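You operate a simulated robot arm through the tools that you are given. There is no shell and no other tool.

You run a simulated robot arm. Do the job below in one go: nothing can be reset, and whatever is moved stays where it is left.

Task
Fit the yellow guard, switch the mains on and start the belt forward.
Fine: the guard goes over the drum bearing, before the mains go on.
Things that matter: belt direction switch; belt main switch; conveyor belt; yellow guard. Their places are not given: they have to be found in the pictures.

The check looks at the end state, three seconds after you hand in, the way a careful person would. Anything else that was tipped, shoved, dropped, spilled or broken makes it a failure.

Robot
A 7-joint arm with a three-finger gripper, fixed in place. Base frame: the origin is on the floor under the middle of its stand, x ahead of it, y to its left, z up. Units: mm, rad, N and s.
It reaches about 1342 mm from its shoulder. Its first joint turns from -2.897 to 2.897 rad. Payload 2.69 kg.
The TCP is the grasp point between the finger pads, 30 mm short of the fingertips. In the tool frame z runs along the fingers and y along their closing line. The gripper opens to 128 mm; its body begins 117 mm behind the TCP.
Orientation is that of the tool frame in the base frame, as a unit quaternion [x, y, z, w]. With the fingers straight down and closing along the base's y, the tool's x points along the base's -x, its y along +y and its z along -z.

Tools
- The arm moves only by the tool arm_command. Its argument "increments" is one flat list of numbers, 7 for each row, row after row: the shift along the tool's x, y, z in units of 30 mm (1.0 is 30 mm), then the turn, a rotation vector about the tool's x, y, z in units of 6 degrees (1.0 is 6 degrees), then the finger opening in mm, from 0 to 128. In form: [dx, dy, dz, wx, wy, wz, claw, dx, dy, dz, wx, wy, wz, claw, ...]. A call has 1 to 20 rows; each row shifts and turns the commanded pose from where the row before left it, along the tool's axes as they then stand. A call with a number of a shift or a turn outside -1 to 1 is refused whole. Rows are played at 5 a second. More than 50 mm and 0.15 rad between two rows, or a gripper value outside its range, and nothing of the call is played. Where a pose cannot be reached the arm comes as near as it can. A force on the tool above 40 N (or 10 N above the force at the start of the call, whichever is more), or a blocked arm, ends the call early, and 0.2 s more pass. Each finger travels about 127 mm/s and halts on what it meets, pressing with about 27 N; the grip force reading is that of the motor and also rises with nothing between the fingers. The clock runs only during rows and for 0.2 s after the last one: add rows that do not move to give the fingers time. It gives the time, the measured TCP pose, the force on the tool (base axes), the opening and the grip force at its end, in the units of the frame above (readings bear some noise), with the torque about the TCP (base axes, N m) and any sound that the robot's microphone picked up.
- Cameras (640 x 400 px; columns grow to the right, rows downward): "scene" is fixed at [399.4, -502.7, 1443.6]; the picture's right is [0.94, -0.34, 0.00], its down [-0.13, -0.35, -0.93] and it looks along [0.32, 0.87, -0.37] (base axes); focal length 283 px, centre (320, 200). "wrist" rides on the gripper at [58, 54, -131] in the tool frame; the picture's right is [-0.68, 0.74, 0.00], its down [-0.62, -0.57, -0.55] and it looks along [-0.40, -0.37, 0.84] (tool axes); focal length 234 px, centre (320, 200).
- get_image(camera): a new picture of that camera. No time passes.
- raise_lower(by): moves the trunk up (or, below 0, down) by that many mm; the arm rides with it, the base frame stays. It gives what a move gives, with no picture.
- locate(camera, pixels): for up to 12 pixels [column, row] of the newest picture of that camera ("zoom" is the newest enlarged one), the place [x, y, z] in the base frame of the surface seen there, good to about 2 mm, but the place of the scene camera against the robot may be out by one fixed shift of up to 18 mm in any direction. No time passes.
- inspect(camera, box): a new picture of the part [left, top, right, bottom] of that camera's present view, enlarged. No time passes.
- job_done(): hands the job in; it is judged then, once.

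Leave the gripper open and the arm clear of the work at the hand-in unless told otherwise.

The tools are called after "Call:" as name(argument=value, ...) on one line, values as JSON. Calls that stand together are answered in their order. arm_command: Moves the arm, as the interface text tells. Its arguments: {"type":"object","properties":{"increments":{"type":"array","items":{"type":"number"}}},"required":["increments"]} The other tools are called the same way: raise_lower (by) moves the trunk up or down; get_image (camera) takes a picture; locate (camera, pixels) gives the place of the surface under pixels of a picture; inspect (camera, box) takes an enlarged picture of a part of a camera's view; job_done () hands the job in.

At the start:

```text
time_s: 0.0
eef_pos: [580.6, 4.8, 1326.8]
tool_rot: [0.0, 1.0, 0.0, 0.0]
wrist_force: [-0.5, -0.5, 0.9]
wrist_torque: [0.02, 0.01, -0.02]
gripper_width: 127.8
finger_force: 0.0
trunk travel left (down, up): [-150.0, 200.0]
```

scene: 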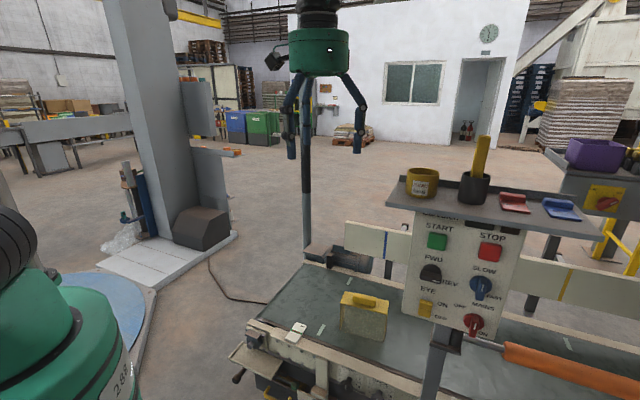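
wrist: 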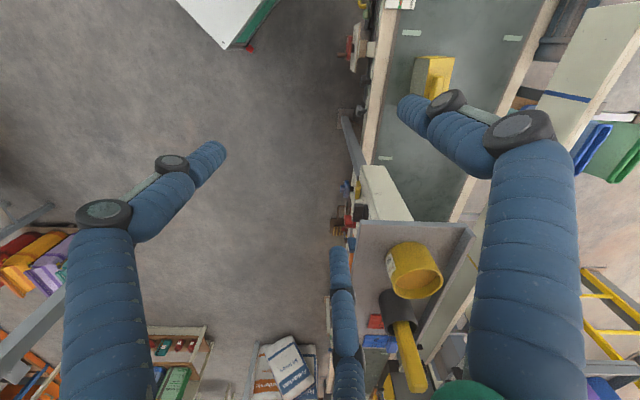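

I see a control panel at about (465,265) in the scene picture, a conveyor belt with a yellow object at (363,315), and a shelf above the panel. I'll enlarge the parts first.

Call:
inspect(camera="scene", box=[380, 130, 600, 350])

Call:
inspect(camera="scene", box=[220, 230, 420, 400])

Call:
inspect(camera="wrist", box=[320, 0, 520, 200])

```text
1.82 times, centred on (490, 240) of scene
```

zoom: 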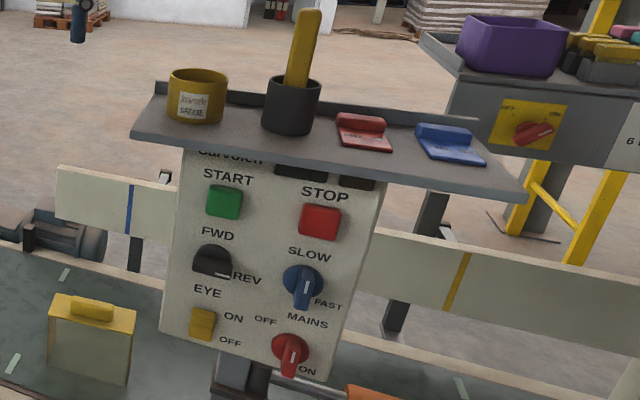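

```text
2.35 times, centred on (320, 315) of scene
```

zoom: 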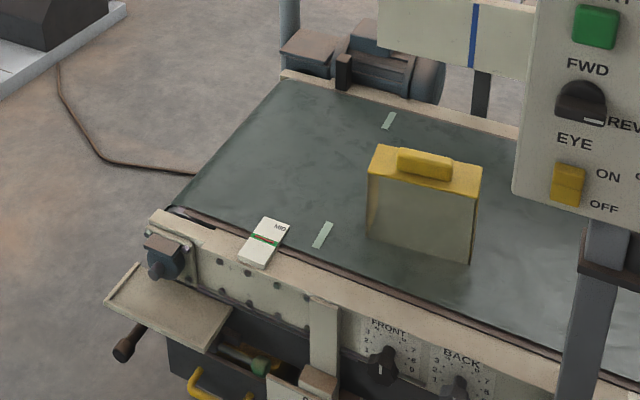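

```text
2.00 times, centred on (420, 100) of wrist
```

zoom: 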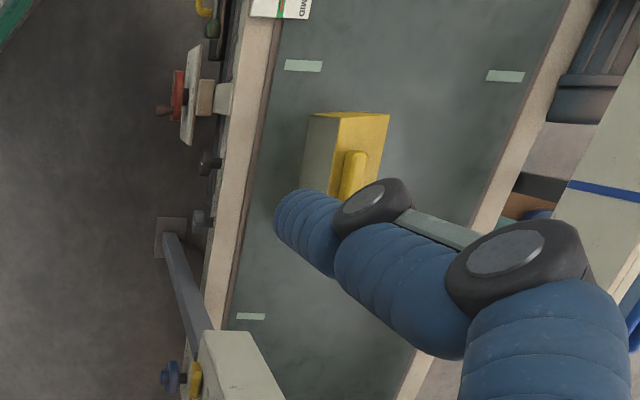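

I'll measure the panel's features and the guard. First a close-up of the panel's lower half and one of the bearing corner.

Call:
inspect(camera="scene", box=[400, 205, 520, 345])

Call:
locate(camera="zoom", pixels=[[320, 200]])

Call:
locate(camera="scene", pixels=[[437, 241], [490, 251], [430, 274], [481, 288], [426, 308], [474, 324], [410, 310], [445, 325], [420, 215], [520, 230], [495, 340], [400, 190]])

Call:
locate(camera="scene", pixels=[[363, 301], [345, 296], [384, 304], [342, 328], [383, 340], [254, 340], [262, 335], [245, 332], [275, 345], [297, 330], [330, 290], [300, 270]])

```text
2.86 times, centred on (460, 275) of scene
```

zoom: 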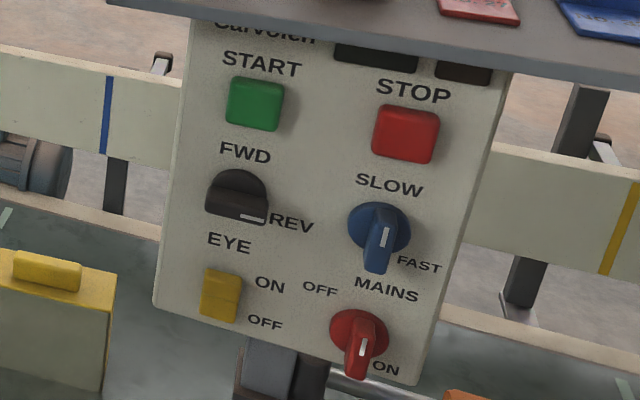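

```text
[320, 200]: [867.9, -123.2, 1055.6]
```

```text
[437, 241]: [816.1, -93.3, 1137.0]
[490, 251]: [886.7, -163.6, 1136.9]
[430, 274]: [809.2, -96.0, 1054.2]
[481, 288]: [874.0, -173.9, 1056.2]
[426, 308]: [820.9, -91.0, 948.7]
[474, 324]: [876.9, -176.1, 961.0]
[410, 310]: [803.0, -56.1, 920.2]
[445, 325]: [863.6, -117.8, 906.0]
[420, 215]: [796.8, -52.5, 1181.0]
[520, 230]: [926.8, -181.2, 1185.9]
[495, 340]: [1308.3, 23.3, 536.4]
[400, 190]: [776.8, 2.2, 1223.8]
```

```text
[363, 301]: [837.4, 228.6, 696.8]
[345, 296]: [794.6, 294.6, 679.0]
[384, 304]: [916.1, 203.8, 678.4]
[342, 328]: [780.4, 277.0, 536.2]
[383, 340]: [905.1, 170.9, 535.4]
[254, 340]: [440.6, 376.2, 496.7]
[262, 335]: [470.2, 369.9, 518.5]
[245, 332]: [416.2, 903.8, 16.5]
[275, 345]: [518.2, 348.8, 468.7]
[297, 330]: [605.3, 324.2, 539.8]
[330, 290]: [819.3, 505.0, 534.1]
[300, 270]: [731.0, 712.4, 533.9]
```

The panel is a vertical plate facing the robot diagonally (normal about [-0.70,-0.71,0]). The guard stands on the belt near (840,235,535–697). Now I zoom on the drum end and the guard to understand how it fits.

Call:
inspect(camera="scene", box=[225, 310, 315, 400])

Call:
inspect(camera="scene", box=[325, 280, 405, 350])

Call:
inspect(camera="scene", box=[300, 330, 440, 400])

Call:
inspect(camera="scene", box=[290, 210, 400, 290])

Call:
inspect(camera="wrist", box=[320, 0, 440, 80])

Call:
inspect(camera="wrist", box=[300, 160, 500, 400])

```text
4.44 times, centred on (270, 355) of scene
```

zoom: 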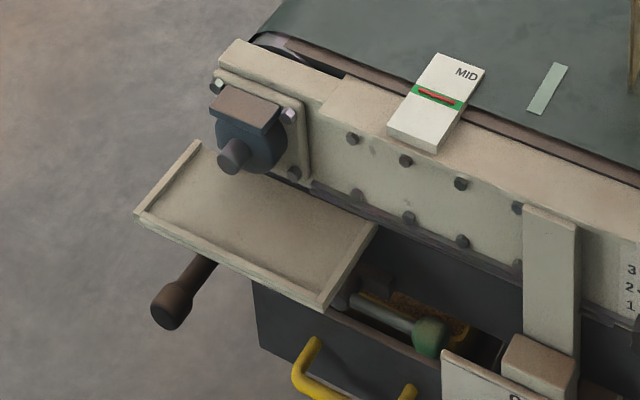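

```text
5.71 times, centred on (365, 315) of scene
```

zoom: 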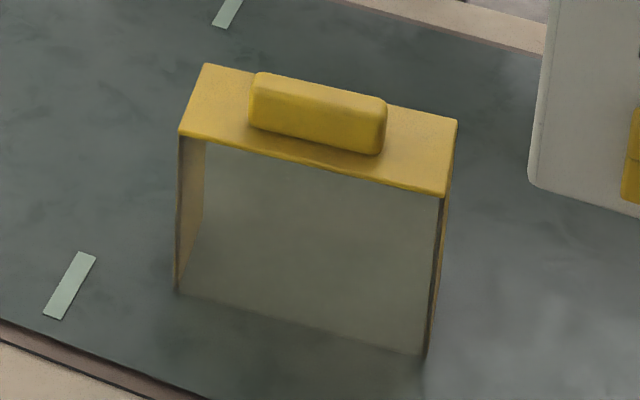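

```text
4.57 times, centred on (370, 365) of scene
```

zoom: 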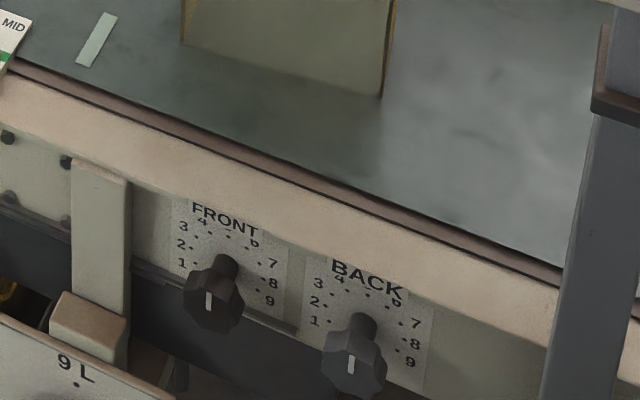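

```text
5.00 times, centred on (345, 250) of scene
```

zoom: 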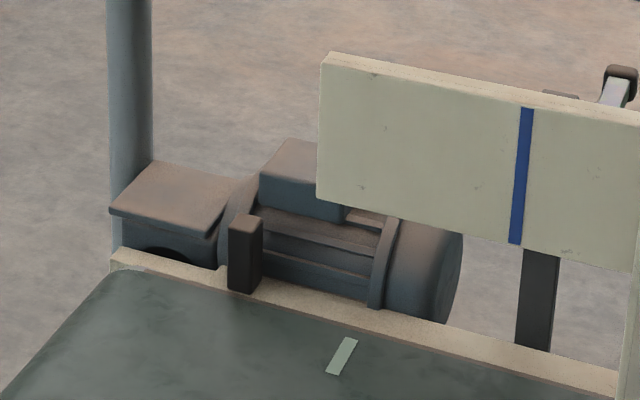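

```text
5.00 times, centred on (380, 40) of wrist
```

zoom: 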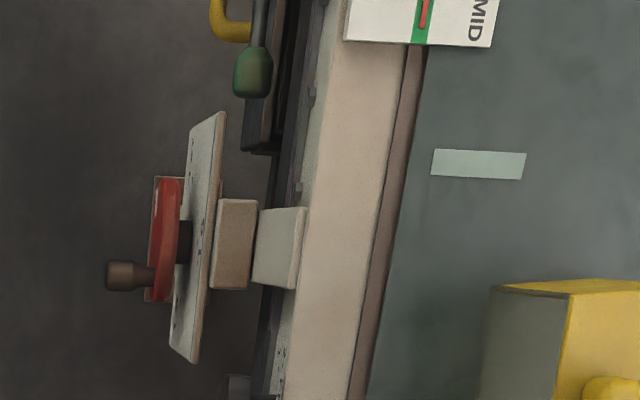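

```text
1.67 times, centred on (400, 280) of wrist
```

zoom: 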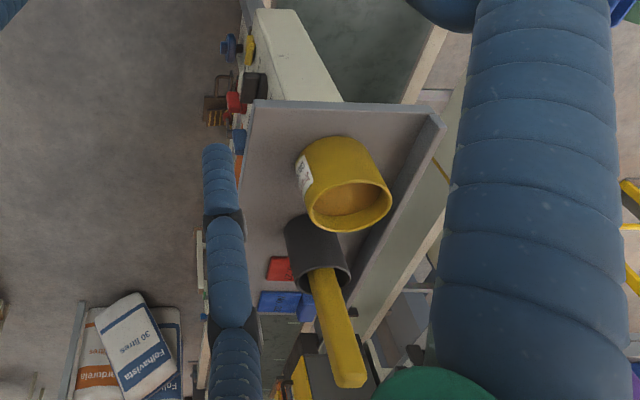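

The bearing (dark housing with a stub shaft) sits on the conveyor's left-front corner above a rimmed tray; the guard (box: top, two sides, front plate) must stand on that tray around it. I'll measure the tray and the bearing with the first zoom.

Call:
inspect(camera="scene", box=[225, 310, 315, 400])

Call:
locate(camera="zoom", pixels=[[140, 213], [199, 147], [322, 303], [372, 228], [260, 220], [330, 265], [200, 190], [245, 104], [216, 101], [278, 105], [232, 157], [250, 128]])

Call:
locate(camera="zoom", pixels=[[220, 50], [330, 80], [300, 172], [312, 120], [218, 84], [290, 113], [294, 174], [435, 100], [400, 140], [450, 60], [340, 100], [360, 240]])

Call:
locate(camera="scene", pixels=[[247, 326], [320, 350], [400, 385], [260, 320], [350, 268], [400, 285], [490, 300], [310, 250], [266, 300], [280, 290]])

```text
4.44 times, centred on (270, 355) of scene
```

zoom: 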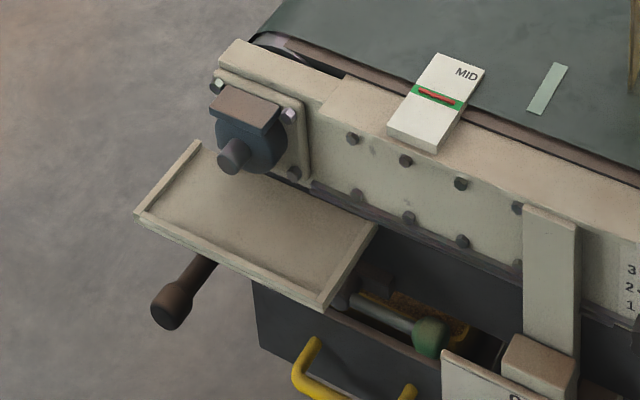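

```text
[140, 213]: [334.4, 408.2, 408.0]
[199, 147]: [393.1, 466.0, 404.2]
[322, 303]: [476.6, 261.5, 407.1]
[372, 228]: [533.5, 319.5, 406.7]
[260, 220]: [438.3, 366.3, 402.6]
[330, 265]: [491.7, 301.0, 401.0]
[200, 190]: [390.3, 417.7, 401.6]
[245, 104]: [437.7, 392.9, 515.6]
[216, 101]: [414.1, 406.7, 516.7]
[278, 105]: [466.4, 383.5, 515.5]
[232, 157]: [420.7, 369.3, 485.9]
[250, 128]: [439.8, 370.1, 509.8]
```

```text
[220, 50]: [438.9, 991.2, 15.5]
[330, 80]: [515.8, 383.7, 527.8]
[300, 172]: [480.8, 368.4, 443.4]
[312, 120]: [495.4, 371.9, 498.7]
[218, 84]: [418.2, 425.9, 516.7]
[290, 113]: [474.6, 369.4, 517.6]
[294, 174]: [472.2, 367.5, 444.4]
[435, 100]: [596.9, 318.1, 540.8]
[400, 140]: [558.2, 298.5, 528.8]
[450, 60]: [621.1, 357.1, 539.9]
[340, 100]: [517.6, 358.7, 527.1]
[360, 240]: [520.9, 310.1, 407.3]
```

```text
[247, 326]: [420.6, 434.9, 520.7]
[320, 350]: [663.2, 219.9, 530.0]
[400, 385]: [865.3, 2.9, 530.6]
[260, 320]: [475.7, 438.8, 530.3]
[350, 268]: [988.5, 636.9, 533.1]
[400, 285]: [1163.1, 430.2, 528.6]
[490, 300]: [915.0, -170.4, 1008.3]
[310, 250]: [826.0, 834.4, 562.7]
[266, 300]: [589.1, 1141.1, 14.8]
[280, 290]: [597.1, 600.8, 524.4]
```

The conveyor and panel both run along u≈(0.70,-0.71); the tray floor is at z≈402 with ~6 mm rims. I'll compare the same points in the wrist and scene cameras to find the scene camera's shift: guard corners, light marks on the belt.

Call:
inspect(camera="wrist", box=[380, 20, 480, 120])

Call:
locate(camera="wrist", pixels=[[418, 58], [453, 57], [447, 98], [436, 80], [411, 90], [402, 32], [420, 33], [503, 38], [523, 38], [391, 6], [413, 10], [385, 158]])

Call:
inspect(camera="scene", box=[325, 280, 405, 350])

Call:
locate(camera="zoom", pixels=[[207, 67], [183, 131], [442, 191], [454, 122], [253, 77], [252, 122], [376, 150], [380, 105], [180, 285], [421, 352], [70, 285], [228, 10]])

```text
4.00 times, centred on (430, 70) of wrist
```

zoom: 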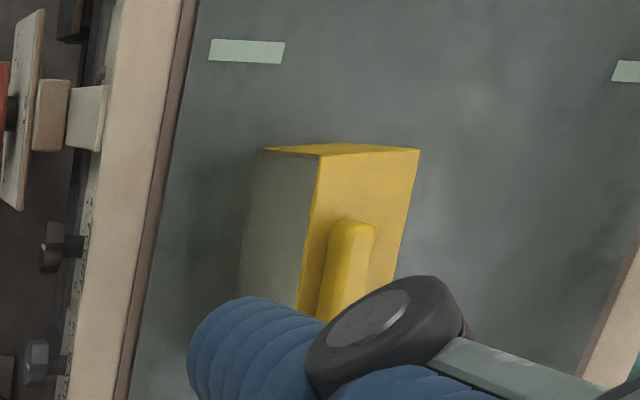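

```text
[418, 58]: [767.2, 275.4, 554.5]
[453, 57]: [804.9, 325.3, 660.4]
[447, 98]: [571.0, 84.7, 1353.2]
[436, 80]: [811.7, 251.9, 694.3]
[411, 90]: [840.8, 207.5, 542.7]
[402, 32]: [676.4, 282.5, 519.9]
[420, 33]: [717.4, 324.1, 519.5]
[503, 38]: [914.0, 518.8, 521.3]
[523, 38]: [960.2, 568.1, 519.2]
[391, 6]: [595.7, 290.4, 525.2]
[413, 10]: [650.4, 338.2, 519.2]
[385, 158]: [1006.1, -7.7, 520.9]
```

```text
5.71 times, centred on (365, 315) of scene
```

zoom: 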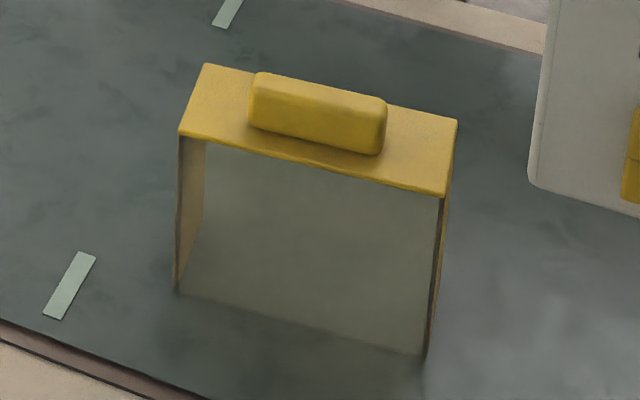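

```text
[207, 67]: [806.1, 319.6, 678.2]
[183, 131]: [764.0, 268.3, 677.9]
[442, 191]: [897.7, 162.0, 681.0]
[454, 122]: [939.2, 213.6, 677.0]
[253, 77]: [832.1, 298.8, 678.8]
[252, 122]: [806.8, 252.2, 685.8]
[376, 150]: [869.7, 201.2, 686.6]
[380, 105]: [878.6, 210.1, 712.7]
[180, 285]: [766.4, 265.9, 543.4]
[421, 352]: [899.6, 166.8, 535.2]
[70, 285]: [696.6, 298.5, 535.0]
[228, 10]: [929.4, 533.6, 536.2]
```

The scene camera reads about 15 mm too high in z and ~5 mm low in y against the wrist camera. The guard is roughly 171×66×143 mm, turned ~6° against the belt. I need to know which side of the guard is open, so I'll locate points within the grey face.

Call:
locate(camera="zoom", pixels=[[310, 200], [310, 240], [310, 280], [310, 310], [193, 180], [193, 230], [400, 250], [400, 320], [230, 170], [230, 280], [320, 85], [320, 125]])

Call:
locate(camera="wrist", pixels=[[404, 66], [408, 75], [414, 75], [406, 84], [400, 84], [412, 62], [445, 62], [428, 62], [428, 70], [441, 68]])

```text
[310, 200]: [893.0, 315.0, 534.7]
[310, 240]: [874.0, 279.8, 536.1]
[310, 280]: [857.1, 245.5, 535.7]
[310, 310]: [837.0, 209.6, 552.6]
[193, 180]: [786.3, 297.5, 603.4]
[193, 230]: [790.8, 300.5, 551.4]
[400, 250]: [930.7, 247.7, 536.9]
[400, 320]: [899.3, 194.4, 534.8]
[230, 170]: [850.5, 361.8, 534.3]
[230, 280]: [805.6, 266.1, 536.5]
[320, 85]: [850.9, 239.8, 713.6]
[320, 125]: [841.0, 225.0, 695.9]
```

```text
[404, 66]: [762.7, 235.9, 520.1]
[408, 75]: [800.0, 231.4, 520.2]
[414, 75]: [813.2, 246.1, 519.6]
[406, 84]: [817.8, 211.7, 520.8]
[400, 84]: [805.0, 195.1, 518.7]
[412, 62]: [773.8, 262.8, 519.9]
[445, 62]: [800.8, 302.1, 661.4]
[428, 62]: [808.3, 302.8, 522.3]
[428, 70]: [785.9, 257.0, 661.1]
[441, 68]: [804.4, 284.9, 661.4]
```

Call:
inspect(camera="scene", box=[338, 285, 392, 347])

Call:
locate(camera="zoom", pixels=[[300, 318], [300, 310], [300, 300], [300, 290], [250, 303], [250, 290], [350, 335], [350, 320], [350, 100], [200, 100], [160, 200], [300, 160]])

```text
6.45 times, centred on (365, 316) of scene
```

zoom: 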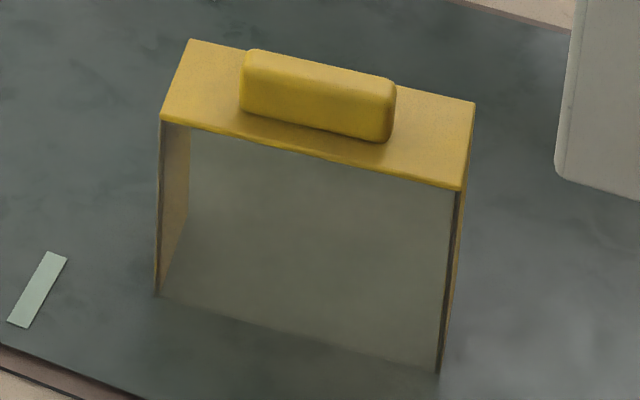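

```text
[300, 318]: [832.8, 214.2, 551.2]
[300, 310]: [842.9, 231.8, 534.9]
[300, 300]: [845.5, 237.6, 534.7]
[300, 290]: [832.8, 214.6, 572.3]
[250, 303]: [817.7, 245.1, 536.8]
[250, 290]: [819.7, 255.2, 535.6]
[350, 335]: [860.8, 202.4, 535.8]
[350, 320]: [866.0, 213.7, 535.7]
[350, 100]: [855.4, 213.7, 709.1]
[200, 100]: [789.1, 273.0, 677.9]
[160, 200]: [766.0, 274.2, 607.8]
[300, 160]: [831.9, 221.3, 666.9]
```

The grey front is a clear panel, the back is open, so the guard already faces the right way; it just needs a ~6° turn and a transfer to the tray. First I turn the gripper 38.5° so the fingers close across the guard's handle.

Call:
arm_command(increments=[0, 0, 0, 0, 0, 1, 128, 0, 0, 0, 0, 0, 1, 128, 0, 0, 0, 0, 0, 1, 128, 0, 0, 0, 0, 0, 1, 128, 0, 0, 0, 0, 0, 1, 128, 0, 0, 0, 0, 0, 1, 128, 0, 0, 0, 0, 0, 0.417, 128])

```text
time_s: 1.6
eef_pos: [580.1, 4.8, 1325.8]
tool_rot: [0.331, 0.944, 0.0, 0.0]
wrist_force: [-0.4, 0.2, 0.0]
wrist_torque: [-0.03, -0.03, 0.01]
gripper_width: 128.1
finger_force: 0.1
trunk travel left (down, up): [-150.0, 200.0]
```

Turned as wanted. Now I move above the guard handle, TCP to about (852,246,900).

Call:
arm_command(increments=[-0.138, 0.795, 0.95, 0, 0, 0, 128, -0.138, 0.795, 0.95, 0, 0, 0, 128, -0.138, 0.795, 0.95, 0, 0, 0, 128, -0.138, 0.795, 0.95, 0, 0, 0, 128, -0.138, 0.795, 0.95, 0, 0, 0, 128, -0.138, 0.795, 0.95, 0, 0, 0, 128, -0.138, 0.795, 0.95, 0, 0, 0, 128, -0.138, 0.795, 0.95, 0, 0, 0, 128, -0.138, 0.795, 0.95, 0, 0, 0, 128, -0.138, 0.795, 0.95, 0, 0, 0, 128, -0.138, 0.795, 0.95, 0, 0, 0, 128, -0.138, 0.795, 0.95, 0, 0, 0, 128, -0.138, 0.795, 0.95, 0, 0, 0, 128, -0.138, 0.795, 0.95, 0, 0, 0, 128, -0.138, 0.795, 0.95, 0, 0, 0, 128, 0, 0, 0, 0, 0, 0, 128])

Call:
get_image(camera="wrist")

Call:
get_image(camera="scene")

```text
time_s: 5.0
eef_pos: [852.3, 246.7, 898.0]
tool_rot: [0.33, 0.944, 0.0, 0.0]
wrist_force: [0.5, -0.1, -0.3]
wrist_torque: [-0.01, -0.01, 0.01]
gripper_width: 128.2
finger_force: 0.0
trunk travel left (down, up): [-150.0, 200.0]
```

```text
taken
```

wrist: 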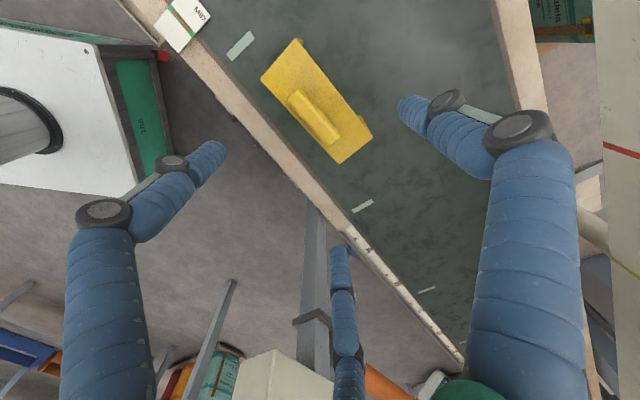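

```text
taken
```

scene: 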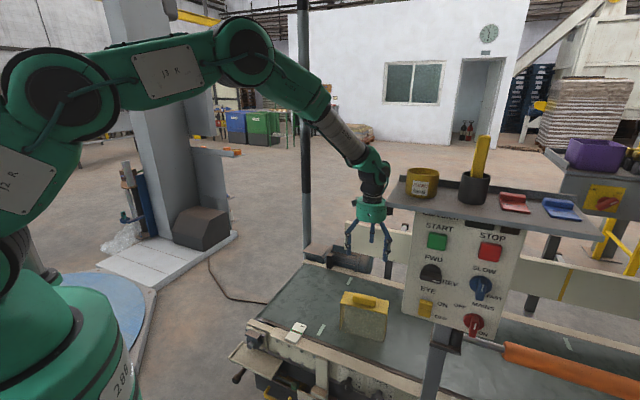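

Good, the guard is in clear view at (318,105). I'll enlarge the wrist view and measure guard corners and handle precisely.

Call:
inspect(camera="wrist", box=[240, 20, 400, 180])

Call:
locate(camera="wrist", pixels=[[298, 41], [262, 79], [340, 162], [371, 130], [300, 92], [291, 101], [324, 142], [337, 134], [313, 115], [310, 119], [320, 112], [305, 125]])

```text
2.50 times, centred on (320, 100) of wrist
```

zoom: 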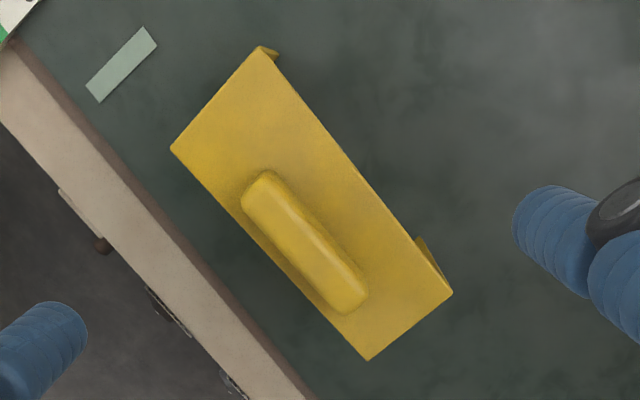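

```text
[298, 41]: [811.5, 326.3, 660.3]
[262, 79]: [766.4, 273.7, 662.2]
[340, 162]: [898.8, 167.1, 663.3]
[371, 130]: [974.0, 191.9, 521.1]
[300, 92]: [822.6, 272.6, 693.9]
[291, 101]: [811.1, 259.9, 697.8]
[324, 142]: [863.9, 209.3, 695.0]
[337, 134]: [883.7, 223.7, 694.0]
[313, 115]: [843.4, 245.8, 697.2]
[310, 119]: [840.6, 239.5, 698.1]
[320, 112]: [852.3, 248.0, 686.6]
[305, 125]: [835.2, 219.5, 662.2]
```

The handle lies at about (847,239), top z≈697, roughly 21 mm thick and ~80 mm long, and the guard's top plate is at z≈662. Before gripping I want to see how the three fingers close, so I'll close to 40 mm here in the air and look.

Call:
arm_command(increments=[-0.02, -0.3, 0, 0, 0, 0.05, 40, 0, 0, 0, 0, 0, 0, 40, 0, 0, 0, 0, 0, 0, 40, 0, 0, 0, 0, 0, 0, 40, 0, 0, 0, 0, 0, 0, 40])

Call:
get_image(camera="wrist")

```text
time_s: 6.2
eef_pos: [846.3, 237.3, 899.0]
tool_rot: [0.333, 0.943, 0.0, -0.001]
wrist_force: [-0.1, -0.1, -0.2]
wrist_torque: [0.0, -0.01, 0.0]
gripper_width: 40.0
finger_force: 0.1
trunk travel left (down, up): [-150.0, 200.0]
```

```text
taken
```

wrist: 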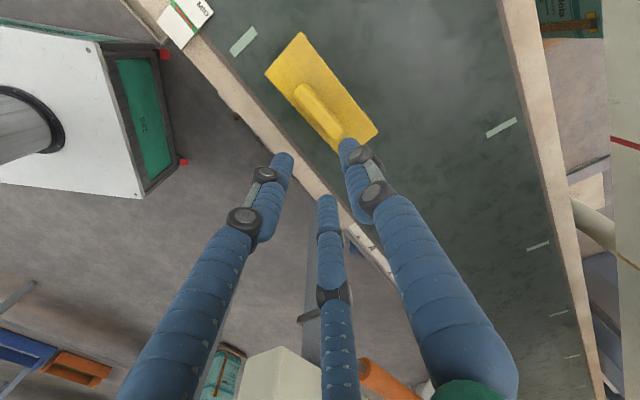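

The fingers close like a three-jaw chuck (one finger on +y, two on −y). I'll reopen to 100 mm and lower toward the handle, stopping at z≈760 to check alignment.

Call:
arm_command(increments=[0, -0.06, 0, 0, 0, 0, 100, 0, 0, 0, 0, 0, 0, 100, 0, 0, 0.8, 0, 0, 0, 100, 0, 0, 0.8, 0, 0, 0, 100, 0, 0, 0.8, 0, 0, 0, 100, 0, 0, 0.8, 0, 0, 0, 100, 0, 0, 0.8, 0, 0, 0, 100, 0, 0, 0.65, 0, 0, 0, 100, 0, 0, 0, 0, 0, 0, 100])

Call:
get_image(camera="wrist")

Call:
inspect(camera="scene", box=[300, 180, 440, 350])

```text
time_s: 8.2
eef_pos: [847.5, 237.5, 759.3]
tool_rot: [0.333, 0.943, -0.001, 0.0]
wrist_force: [0.8, -0.1, -0.5]
wrist_torque: [-0.01, 0.02, -0.03]
gripper_width: 99.9
finger_force: 0.1
trunk travel left (down, up): [-150.0, 200.0]
```

```text
taken
```

wrist: 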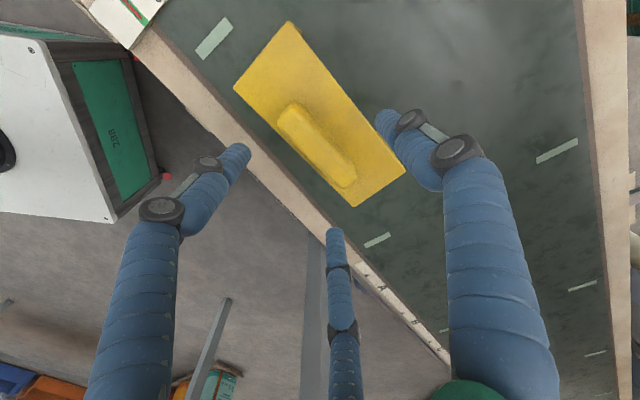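

```text
2.35 times, centred on (370, 265) of scene
```

zoom: 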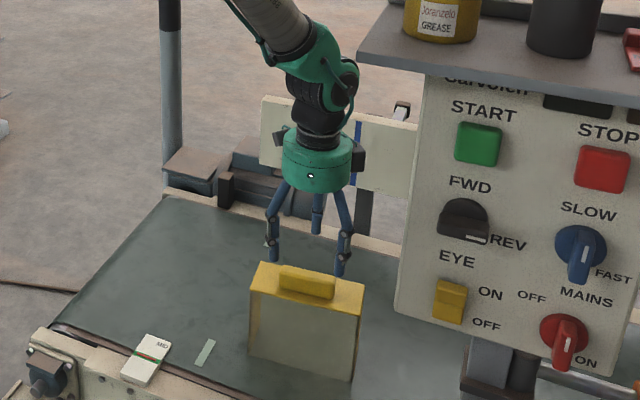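

Aligned well: two fingers in front, one behind. I'll take one more precise measure of the handle from here.

Call:
inspect(camera="wrist", box=[220, 20, 420, 220])

Call:
locate(camera="wrist", pixels=[[235, 88], [289, 23], [404, 171], [353, 206], [280, 115], [290, 104], [315, 150], [326, 137], [339, 180], [353, 170], [306, 138], [318, 126]])

```text
2.00 times, centred on (320, 120) of wrist
```

zoom: 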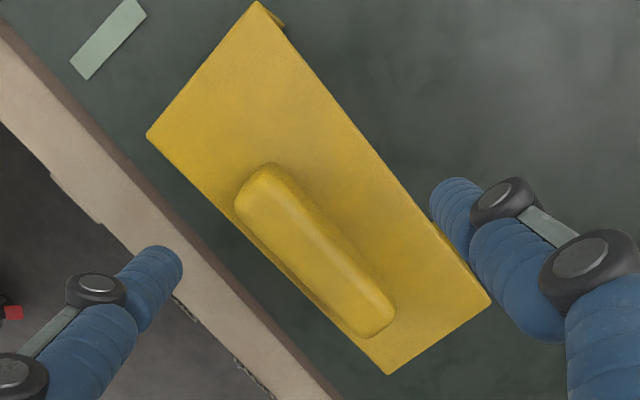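

```text
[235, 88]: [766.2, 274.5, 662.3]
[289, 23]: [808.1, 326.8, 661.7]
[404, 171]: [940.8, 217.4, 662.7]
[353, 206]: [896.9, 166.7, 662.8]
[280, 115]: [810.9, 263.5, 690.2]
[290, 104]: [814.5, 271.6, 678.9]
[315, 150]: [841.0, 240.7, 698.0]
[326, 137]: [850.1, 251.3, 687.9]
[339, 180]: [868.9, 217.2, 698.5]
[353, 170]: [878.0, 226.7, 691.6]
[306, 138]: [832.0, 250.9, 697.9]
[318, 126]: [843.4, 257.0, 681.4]
```

The handle's back face is at v≈729 and its front at ≈707, matching. I lower to TCP z≈701 (fingertips just above the guard's top plate) and then close gently.

Call:
arm_command(increments=[0, -0.06, 0.65, 0, 0, 0, 100, 0, 0, 0.65, 0, 0, 0, 100, 0, 0, 0.63, 0, 0, 0, 100, 0, 0, 0, 0, 0, 0, 100])

Call:
get_image(camera="wrist")

Call:
inspect(camera="scene", box=[320, 240, 410, 350])

```text
time_s: 9.2
eef_pos: [845.6, 235.3, 700.6]
tool_rot: [0.332, 0.943, 0.0, 0.0]
wrist_force: [0.1, 0.0, -0.1]
wrist_torque: [-0.03, 0.01, 0.02]
gripper_width: 100.2
finger_force: 0.0
trunk travel left (down, up): [-150.0, 200.0]
```

```text
taken
```

wrist: 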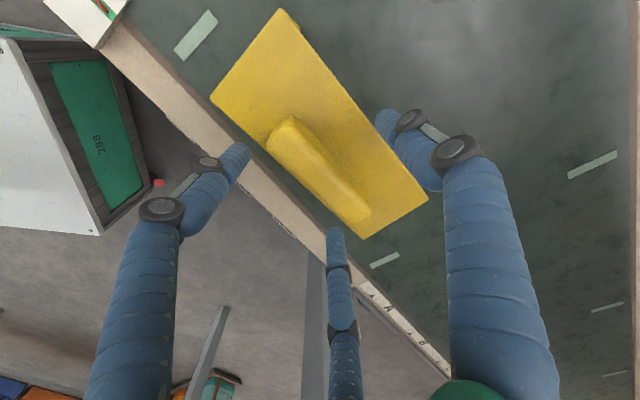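

```text
3.64 times, centred on (365, 295) of scene
```

zoom: 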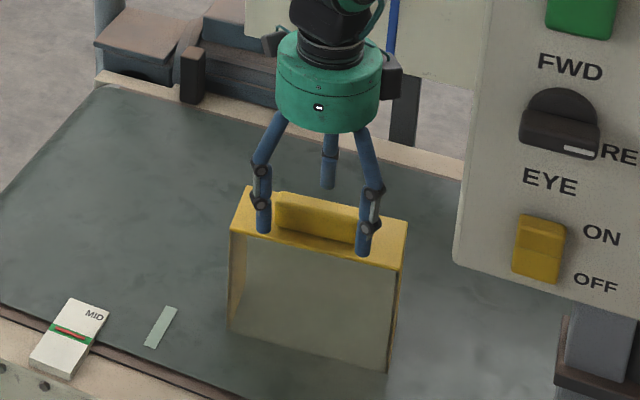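

Fingertips are at handle height. Now I close stepwise to 60 mm and check where the two front fingers go.

Call:
arm_command(increments=[0, 0, 0, 0, 0, 0, 64, 0, 0, 0, 0, 0, 0, 64, 0, 0, 0, 0, 0, 0, 64])

Call:
get_image(camera="wrist")

Call:
inspect(camera="scene", box=[320, 240, 410, 350])

```text
time_s: 10.0
eef_pos: [844.5, 236.6, 699.7]
tool_rot: [0.332, 0.943, 0.0, -0.001]
wrist_force: [0.5, 0.9, -0.2]
wrist_torque: [0.0, -0.03, -0.06]
gripper_width: 63.9
finger_force: 0.1
trunk travel left (down, up): [-150.0, 200.0]
```

```text
taken
```

wrist: 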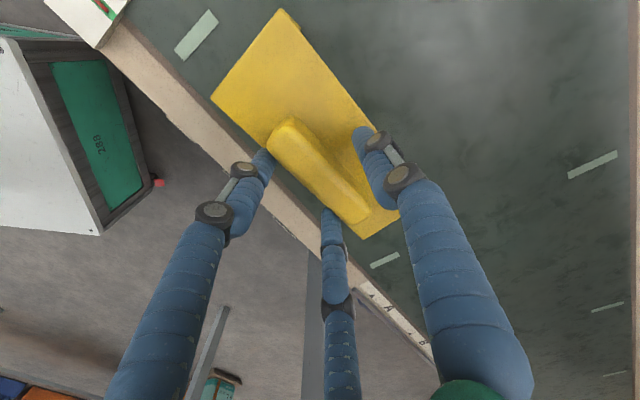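

```text
3.64 times, centred on (365, 295) of scene
```

zoom: 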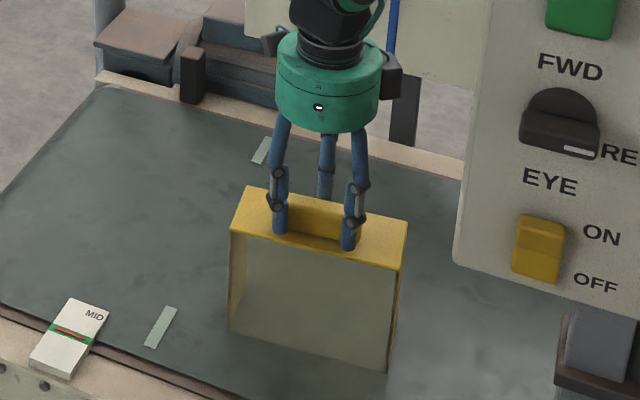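

The two front fingers are in front of the handle and within its length, the thumb behind. I close fully and let them settle.

Call:
arm_command(increments=[0, 0, 0, 0, 0, 0, 40, 0, 0, 0, 0, 0, 0, 20, 0, 0, 0, 0, 0, 0, 5, 0, 0, 0, 0, 0, 0, 0, 0, 0, 0, 0, 0, 0, 0, 0, 0, 0, 0, 0, 0, 0])

Call:
get_image(camera="wrist")

Call:
inspect(camera="scene", box=[320, 240, 410, 350])

```text
time_s: 11.4
eef_pos: [843.9, 236.1, 702.2]
tool_rot: [0.332, 0.943, -0.001, 0.0]
wrist_force: [-0.6, 0.9, 0.0]
wrist_torque: [0.01, 0.04, 0.0]
gripper_width: 36.1
finger_force: 26.5
trunk travel left (down, up): [-150.0, 200.0]
```

```text
taken
```

wrist: 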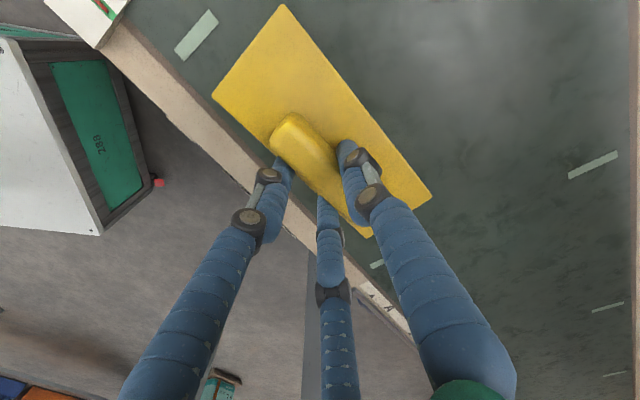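

```text
3.64 times, centred on (365, 295) of scene
```

zoom: 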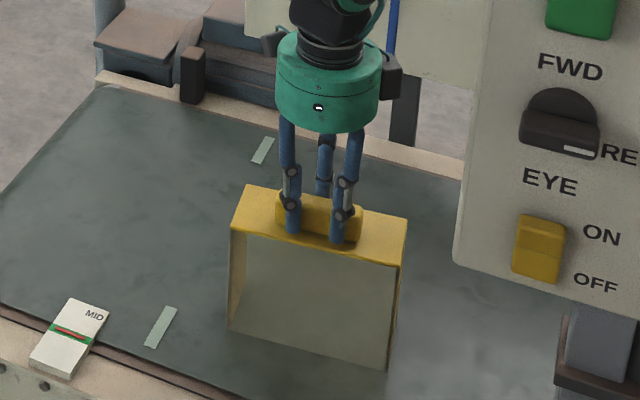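

Gripped (opening 36 mm, 26.5 N). I lift 60 mm to test the hold.

Call:
arm_command(increments=[0, 0, -0.3, 0, 0, 0, 0, 0, 0, -0.5, 0, 0, 0, 0, 0, 0, -0.6, 0, 0, 0, 0, 0, 0, -0.6, 0, 0, 0, 0, 0, 0, 0, 0, 0, 0, 0])

Call:
get_image(camera="wrist")

Call:
inspect(camera="scene", box=[320, 220, 410, 350])

```text
time_s: 12.6
eef_pos: [844.8, 236.3, 761.4]
tool_rot: [0.332, 0.943, 0.0, 0.001]
wrist_force: [0.3, 0.0, -2.8]
wrist_torque: [-0.01, 0.0, 0.0]
gripper_width: 35.9
finger_force: 27.7
trunk travel left (down, up): [-150.0, 200.0]
```

```text
taken
```

wrist: 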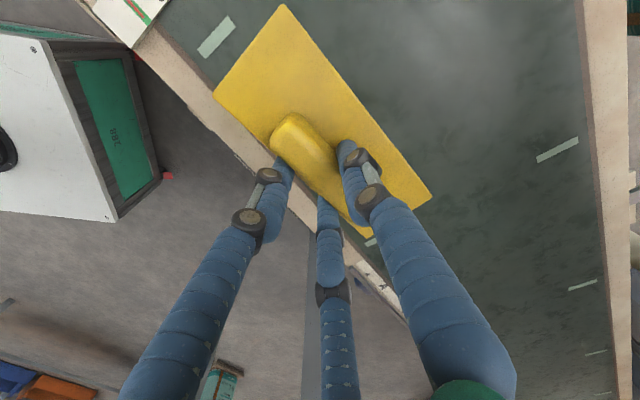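

```text
3.08 times, centred on (365, 285) of scene
```

zoom: 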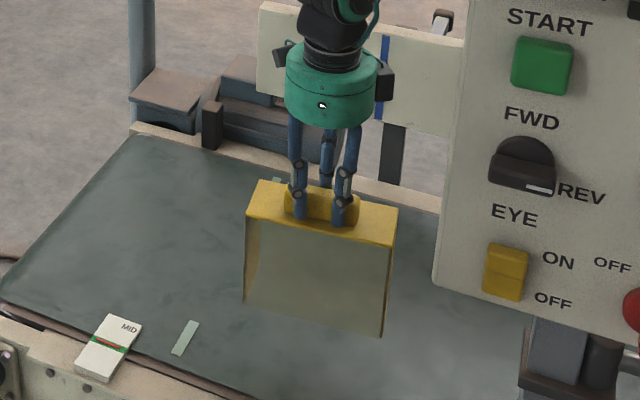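

The guard hangs level in the grip (2.8 N). I measure its corners relative to the TCP.

Call:
locate(camera="wrist", pixels=[[285, 8], [216, 97], [427, 194], [368, 237], [250, 135], [360, 110], [250, 55], [320, 75], [300, 55], [400, 190], [240, 90], [290, 20]])

Call:
inspect(camera="wrist", box=[200, 0, 440, 250])

```text
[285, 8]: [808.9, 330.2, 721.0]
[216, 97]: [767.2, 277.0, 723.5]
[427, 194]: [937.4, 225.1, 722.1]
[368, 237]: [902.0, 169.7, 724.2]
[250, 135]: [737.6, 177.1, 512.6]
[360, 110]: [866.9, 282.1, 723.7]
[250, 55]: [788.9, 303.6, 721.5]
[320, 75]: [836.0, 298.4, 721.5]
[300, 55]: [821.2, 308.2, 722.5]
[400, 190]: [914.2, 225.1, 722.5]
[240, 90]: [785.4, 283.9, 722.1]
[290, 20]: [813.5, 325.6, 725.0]
```

```text
1.60 times, centred on (320, 125) of wrist
```

zoom: 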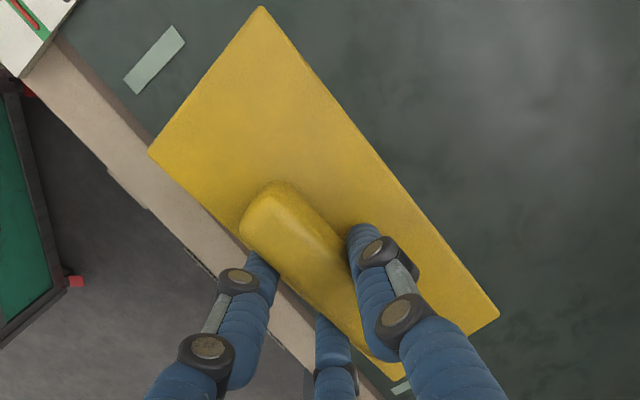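

Guard center is 17 mm behind (v) the TCP, its bottom 182 mm below it. Now I measure the tray finely in the scene camera (so guard and tray can be compared in the same frame).

Call:
inspect(camera="scene", box=[248, 335, 313, 385])

Call:
locate(camera="zoom", pixels=[[320, 200], [100, 60], [150, 120], [250, 170], [330, 220], [400, 240], [60, 130], [200, 230], [300, 275], [340, 300], [420, 190], [440, 180]])

Call:
inspect(camera="scene", box=[225, 310, 290, 370])

Call:
locate(camera="zoom", pixels=[[320, 200], [250, 160], [300, 300], [150, 260], [100, 290], [80, 330], [350, 330], [200, 250]])

```text
8.00 times, centred on (280, 360) of scene
```

zoom: 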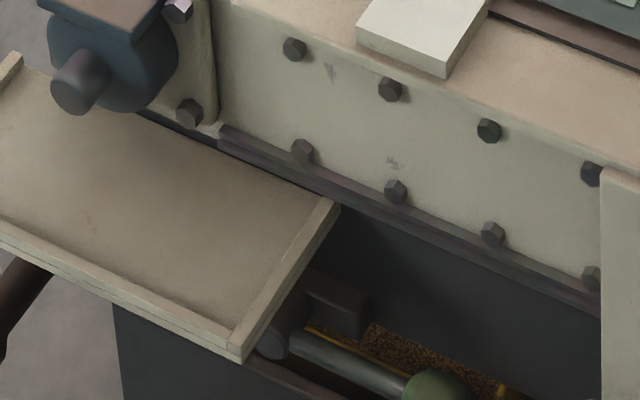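

```text
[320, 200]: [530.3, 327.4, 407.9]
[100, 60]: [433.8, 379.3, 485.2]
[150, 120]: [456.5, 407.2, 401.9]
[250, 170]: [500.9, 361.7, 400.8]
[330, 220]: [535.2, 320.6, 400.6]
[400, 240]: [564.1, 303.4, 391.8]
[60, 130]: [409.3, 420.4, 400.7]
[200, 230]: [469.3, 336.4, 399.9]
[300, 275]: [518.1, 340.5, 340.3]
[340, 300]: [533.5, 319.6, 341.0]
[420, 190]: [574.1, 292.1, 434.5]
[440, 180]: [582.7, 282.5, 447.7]
```

```text
6.67 times, centred on (258, 340) of scene
```

zoom: 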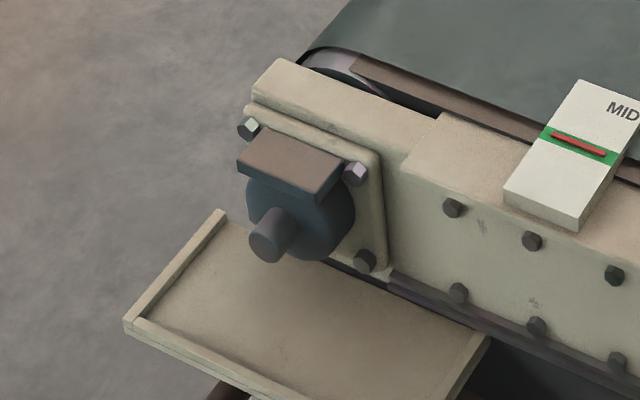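

```text
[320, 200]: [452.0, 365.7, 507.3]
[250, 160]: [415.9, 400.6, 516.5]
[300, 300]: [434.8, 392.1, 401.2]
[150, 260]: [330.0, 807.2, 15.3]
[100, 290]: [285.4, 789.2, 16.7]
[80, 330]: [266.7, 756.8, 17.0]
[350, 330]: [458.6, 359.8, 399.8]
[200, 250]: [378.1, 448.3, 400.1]
```

Call:
locate(camera="zoom", pixels=[[149, 318], [227, 225], [218, 212], [127, 319], [190, 244], [186, 272], [180, 333], [177, 340], [300, 385], [360, 225], [385, 200], [268, 245]])

Call:
inspect(camera="scene", box=[248, 335, 313, 385])

Call:
locate(camera="zoom", pixels=[[228, 327], [318, 205], [336, 207], [243, 352], [100, 275], [96, 284], [270, 270], [282, 285], [215, 150], [140, 112], [310, 196], [230, 341]])

```text
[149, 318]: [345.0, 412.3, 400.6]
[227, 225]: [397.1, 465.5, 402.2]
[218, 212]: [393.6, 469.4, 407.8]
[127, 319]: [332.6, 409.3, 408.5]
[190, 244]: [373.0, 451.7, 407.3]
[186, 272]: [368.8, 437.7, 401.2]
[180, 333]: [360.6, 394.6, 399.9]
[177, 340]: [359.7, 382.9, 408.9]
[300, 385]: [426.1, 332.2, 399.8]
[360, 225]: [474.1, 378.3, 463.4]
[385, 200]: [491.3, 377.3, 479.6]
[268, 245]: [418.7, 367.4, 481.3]
```

```text
8.00 times, centred on (280, 360) of scene
```

zoom: 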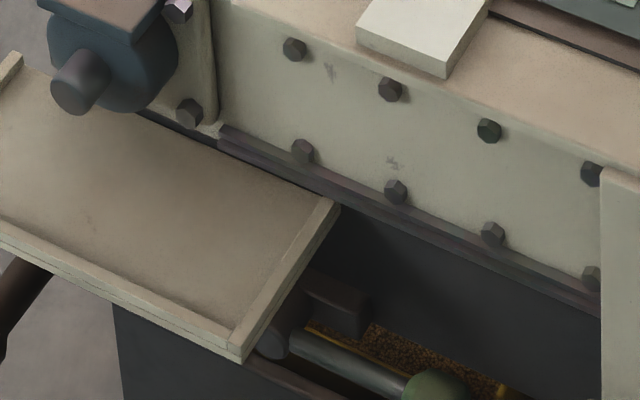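

```text
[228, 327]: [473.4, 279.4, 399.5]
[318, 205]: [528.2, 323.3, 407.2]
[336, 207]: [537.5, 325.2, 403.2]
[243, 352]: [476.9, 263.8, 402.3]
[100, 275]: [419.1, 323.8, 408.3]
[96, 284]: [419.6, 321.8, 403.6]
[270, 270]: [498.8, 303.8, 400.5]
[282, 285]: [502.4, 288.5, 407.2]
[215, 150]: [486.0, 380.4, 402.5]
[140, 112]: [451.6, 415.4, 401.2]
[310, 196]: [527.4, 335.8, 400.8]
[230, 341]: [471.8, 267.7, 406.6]
```

Tray inside (scene frame): u −48.5…140, v 530.5…~613, floor z≈401. The guard (171×68) fits with ~8 mm spare each side. I lift to z≈800, turn +6.3° to square it with the belt, and carry it over the tray.

Call:
arm_command(increments=[0, 0, -0.65, 0, 0, 0.35, 0, 0, 0, -0.65, 0, 0, 0.35, 0, 0, 0, 0, 0, 0, 0.35, 0, 0.717, -0.382, 0, 0, 0, 0, 0, 0.717, -0.382, 0, 0, 0, 0, 0, 0.717, -0.382, 0, 0, 0, 0, 0, 0.717, -0.382, 0, 0, 0, 0, 0, 0.717, -0.382, 0, 0, 0, 0, 0, 0.717, -0.382, 0, 0, 0, 0, 0, 0.717, -0.382, 0, 0, 0, 0, 0, 0.717, -0.382, 0, 0, 0, 0, 0, 0.717, -0.382, 0, 0, 0, 0, 0, 0.717, -0.382, 0, 0, 0, 0, 0, 0, 0, 0, 0, 0, 0, 0])

Call:
get_image(camera="scene")

Call:
get_image(camera="wrist")

```text
time_s: 15.6
eef_pos: [611.2, 305.6, 801.3]
tool_rot: [0.383, 0.924, 0.0, 0.0]
wrist_force: [-0.6, 1.0, -2.2]
wrist_torque: [-0.04, 0.0, 0.0]
gripper_width: 36.2
finger_force: 28.0
trunk travel left (down, up): [-150.0, 200.0]
```

```text
taken
```

scene: 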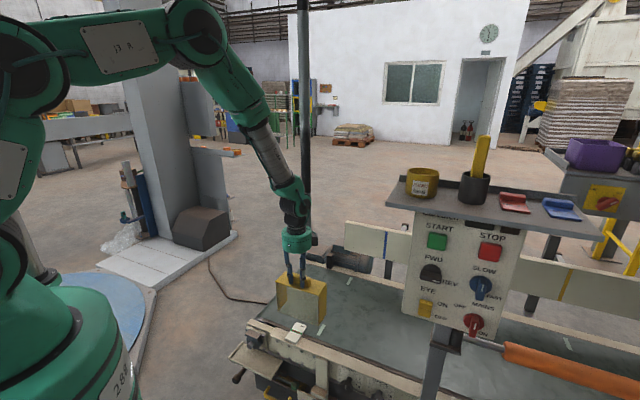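

```text
taken
```

wrist: 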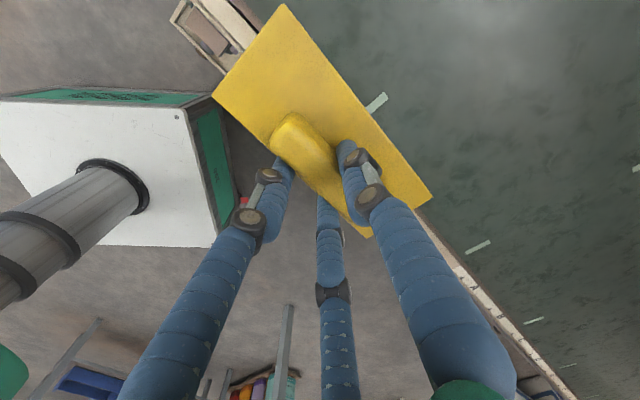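

The guard is now squared with the belt. In the wrist picture the tray shows at (210,40). I'll measure it there to verify the true coordinates.

Call:
inspect(camera="wrist", box=[150, 0, 290, 90])

Call:
locate(camera="wrist", pixels=[[171, 17], [187, 8], [220, 70], [238, 50], [195, 20], [210, 45], [225, 15], [240, 30], [283, 8], [215, 97], [427, 195], [370, 236]])

```text
4.44 times, centred on (220, 45) of wrist
```

zoom: 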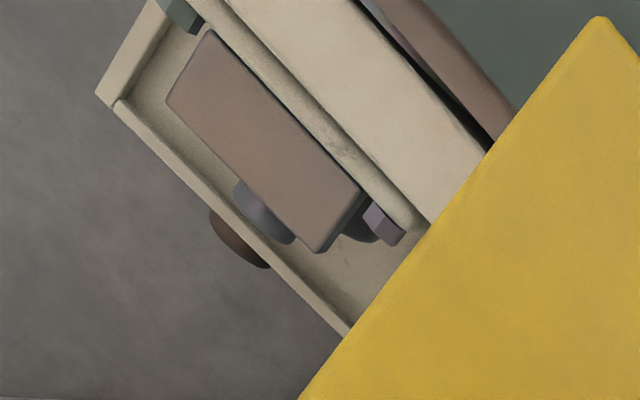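

```text
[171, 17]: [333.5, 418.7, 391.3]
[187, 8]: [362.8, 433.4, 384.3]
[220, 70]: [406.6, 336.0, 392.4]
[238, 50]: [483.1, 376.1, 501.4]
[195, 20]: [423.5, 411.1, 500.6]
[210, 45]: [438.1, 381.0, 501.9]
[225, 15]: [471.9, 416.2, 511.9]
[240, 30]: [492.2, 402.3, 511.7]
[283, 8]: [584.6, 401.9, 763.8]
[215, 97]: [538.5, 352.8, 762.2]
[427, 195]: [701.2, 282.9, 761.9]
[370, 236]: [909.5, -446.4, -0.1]
```

Call:
locate(camera="zoom", pixels=[[100, 93], [120, 103], [168, 98], [208, 34], [317, 246], [358, 194], [190, 150], [150, 120], [300, 320], [340, 325], [250, 220], [345, 322]])

Call:
inspect(camera="scene", box=[225, 310, 290, 370])

Call:
locate(camera="zoom", pixels=[[127, 321], [239, 160], [262, 132], [340, 170], [317, 190], [290, 160], [132, 318], [255, 62], [430, 115], [405, 165]])

```text
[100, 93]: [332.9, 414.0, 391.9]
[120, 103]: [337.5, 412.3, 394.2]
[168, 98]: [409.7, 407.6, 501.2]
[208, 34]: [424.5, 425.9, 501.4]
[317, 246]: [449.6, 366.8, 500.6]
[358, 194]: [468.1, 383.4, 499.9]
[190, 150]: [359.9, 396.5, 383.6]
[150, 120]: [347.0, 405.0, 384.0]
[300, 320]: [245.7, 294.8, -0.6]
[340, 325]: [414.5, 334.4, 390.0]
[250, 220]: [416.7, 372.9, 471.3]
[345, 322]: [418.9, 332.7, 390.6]
```

```text
6.67 times, centred on (258, 340) of scene
```

zoom: 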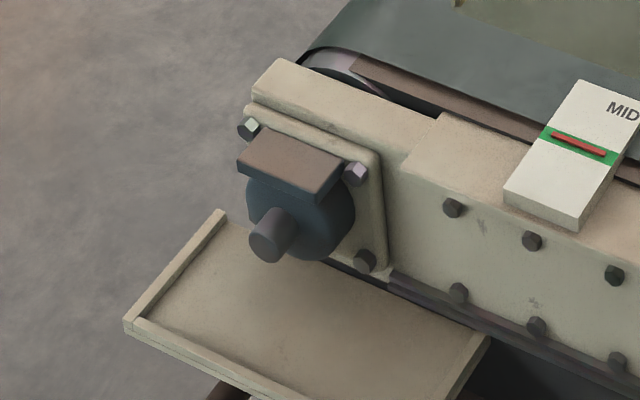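

```text
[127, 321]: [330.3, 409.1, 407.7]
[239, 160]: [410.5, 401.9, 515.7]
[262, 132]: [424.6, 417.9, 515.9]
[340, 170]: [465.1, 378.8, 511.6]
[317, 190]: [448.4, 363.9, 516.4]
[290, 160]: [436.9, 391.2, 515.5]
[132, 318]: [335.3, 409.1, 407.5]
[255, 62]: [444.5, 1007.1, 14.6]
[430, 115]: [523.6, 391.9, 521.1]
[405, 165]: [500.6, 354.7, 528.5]
```

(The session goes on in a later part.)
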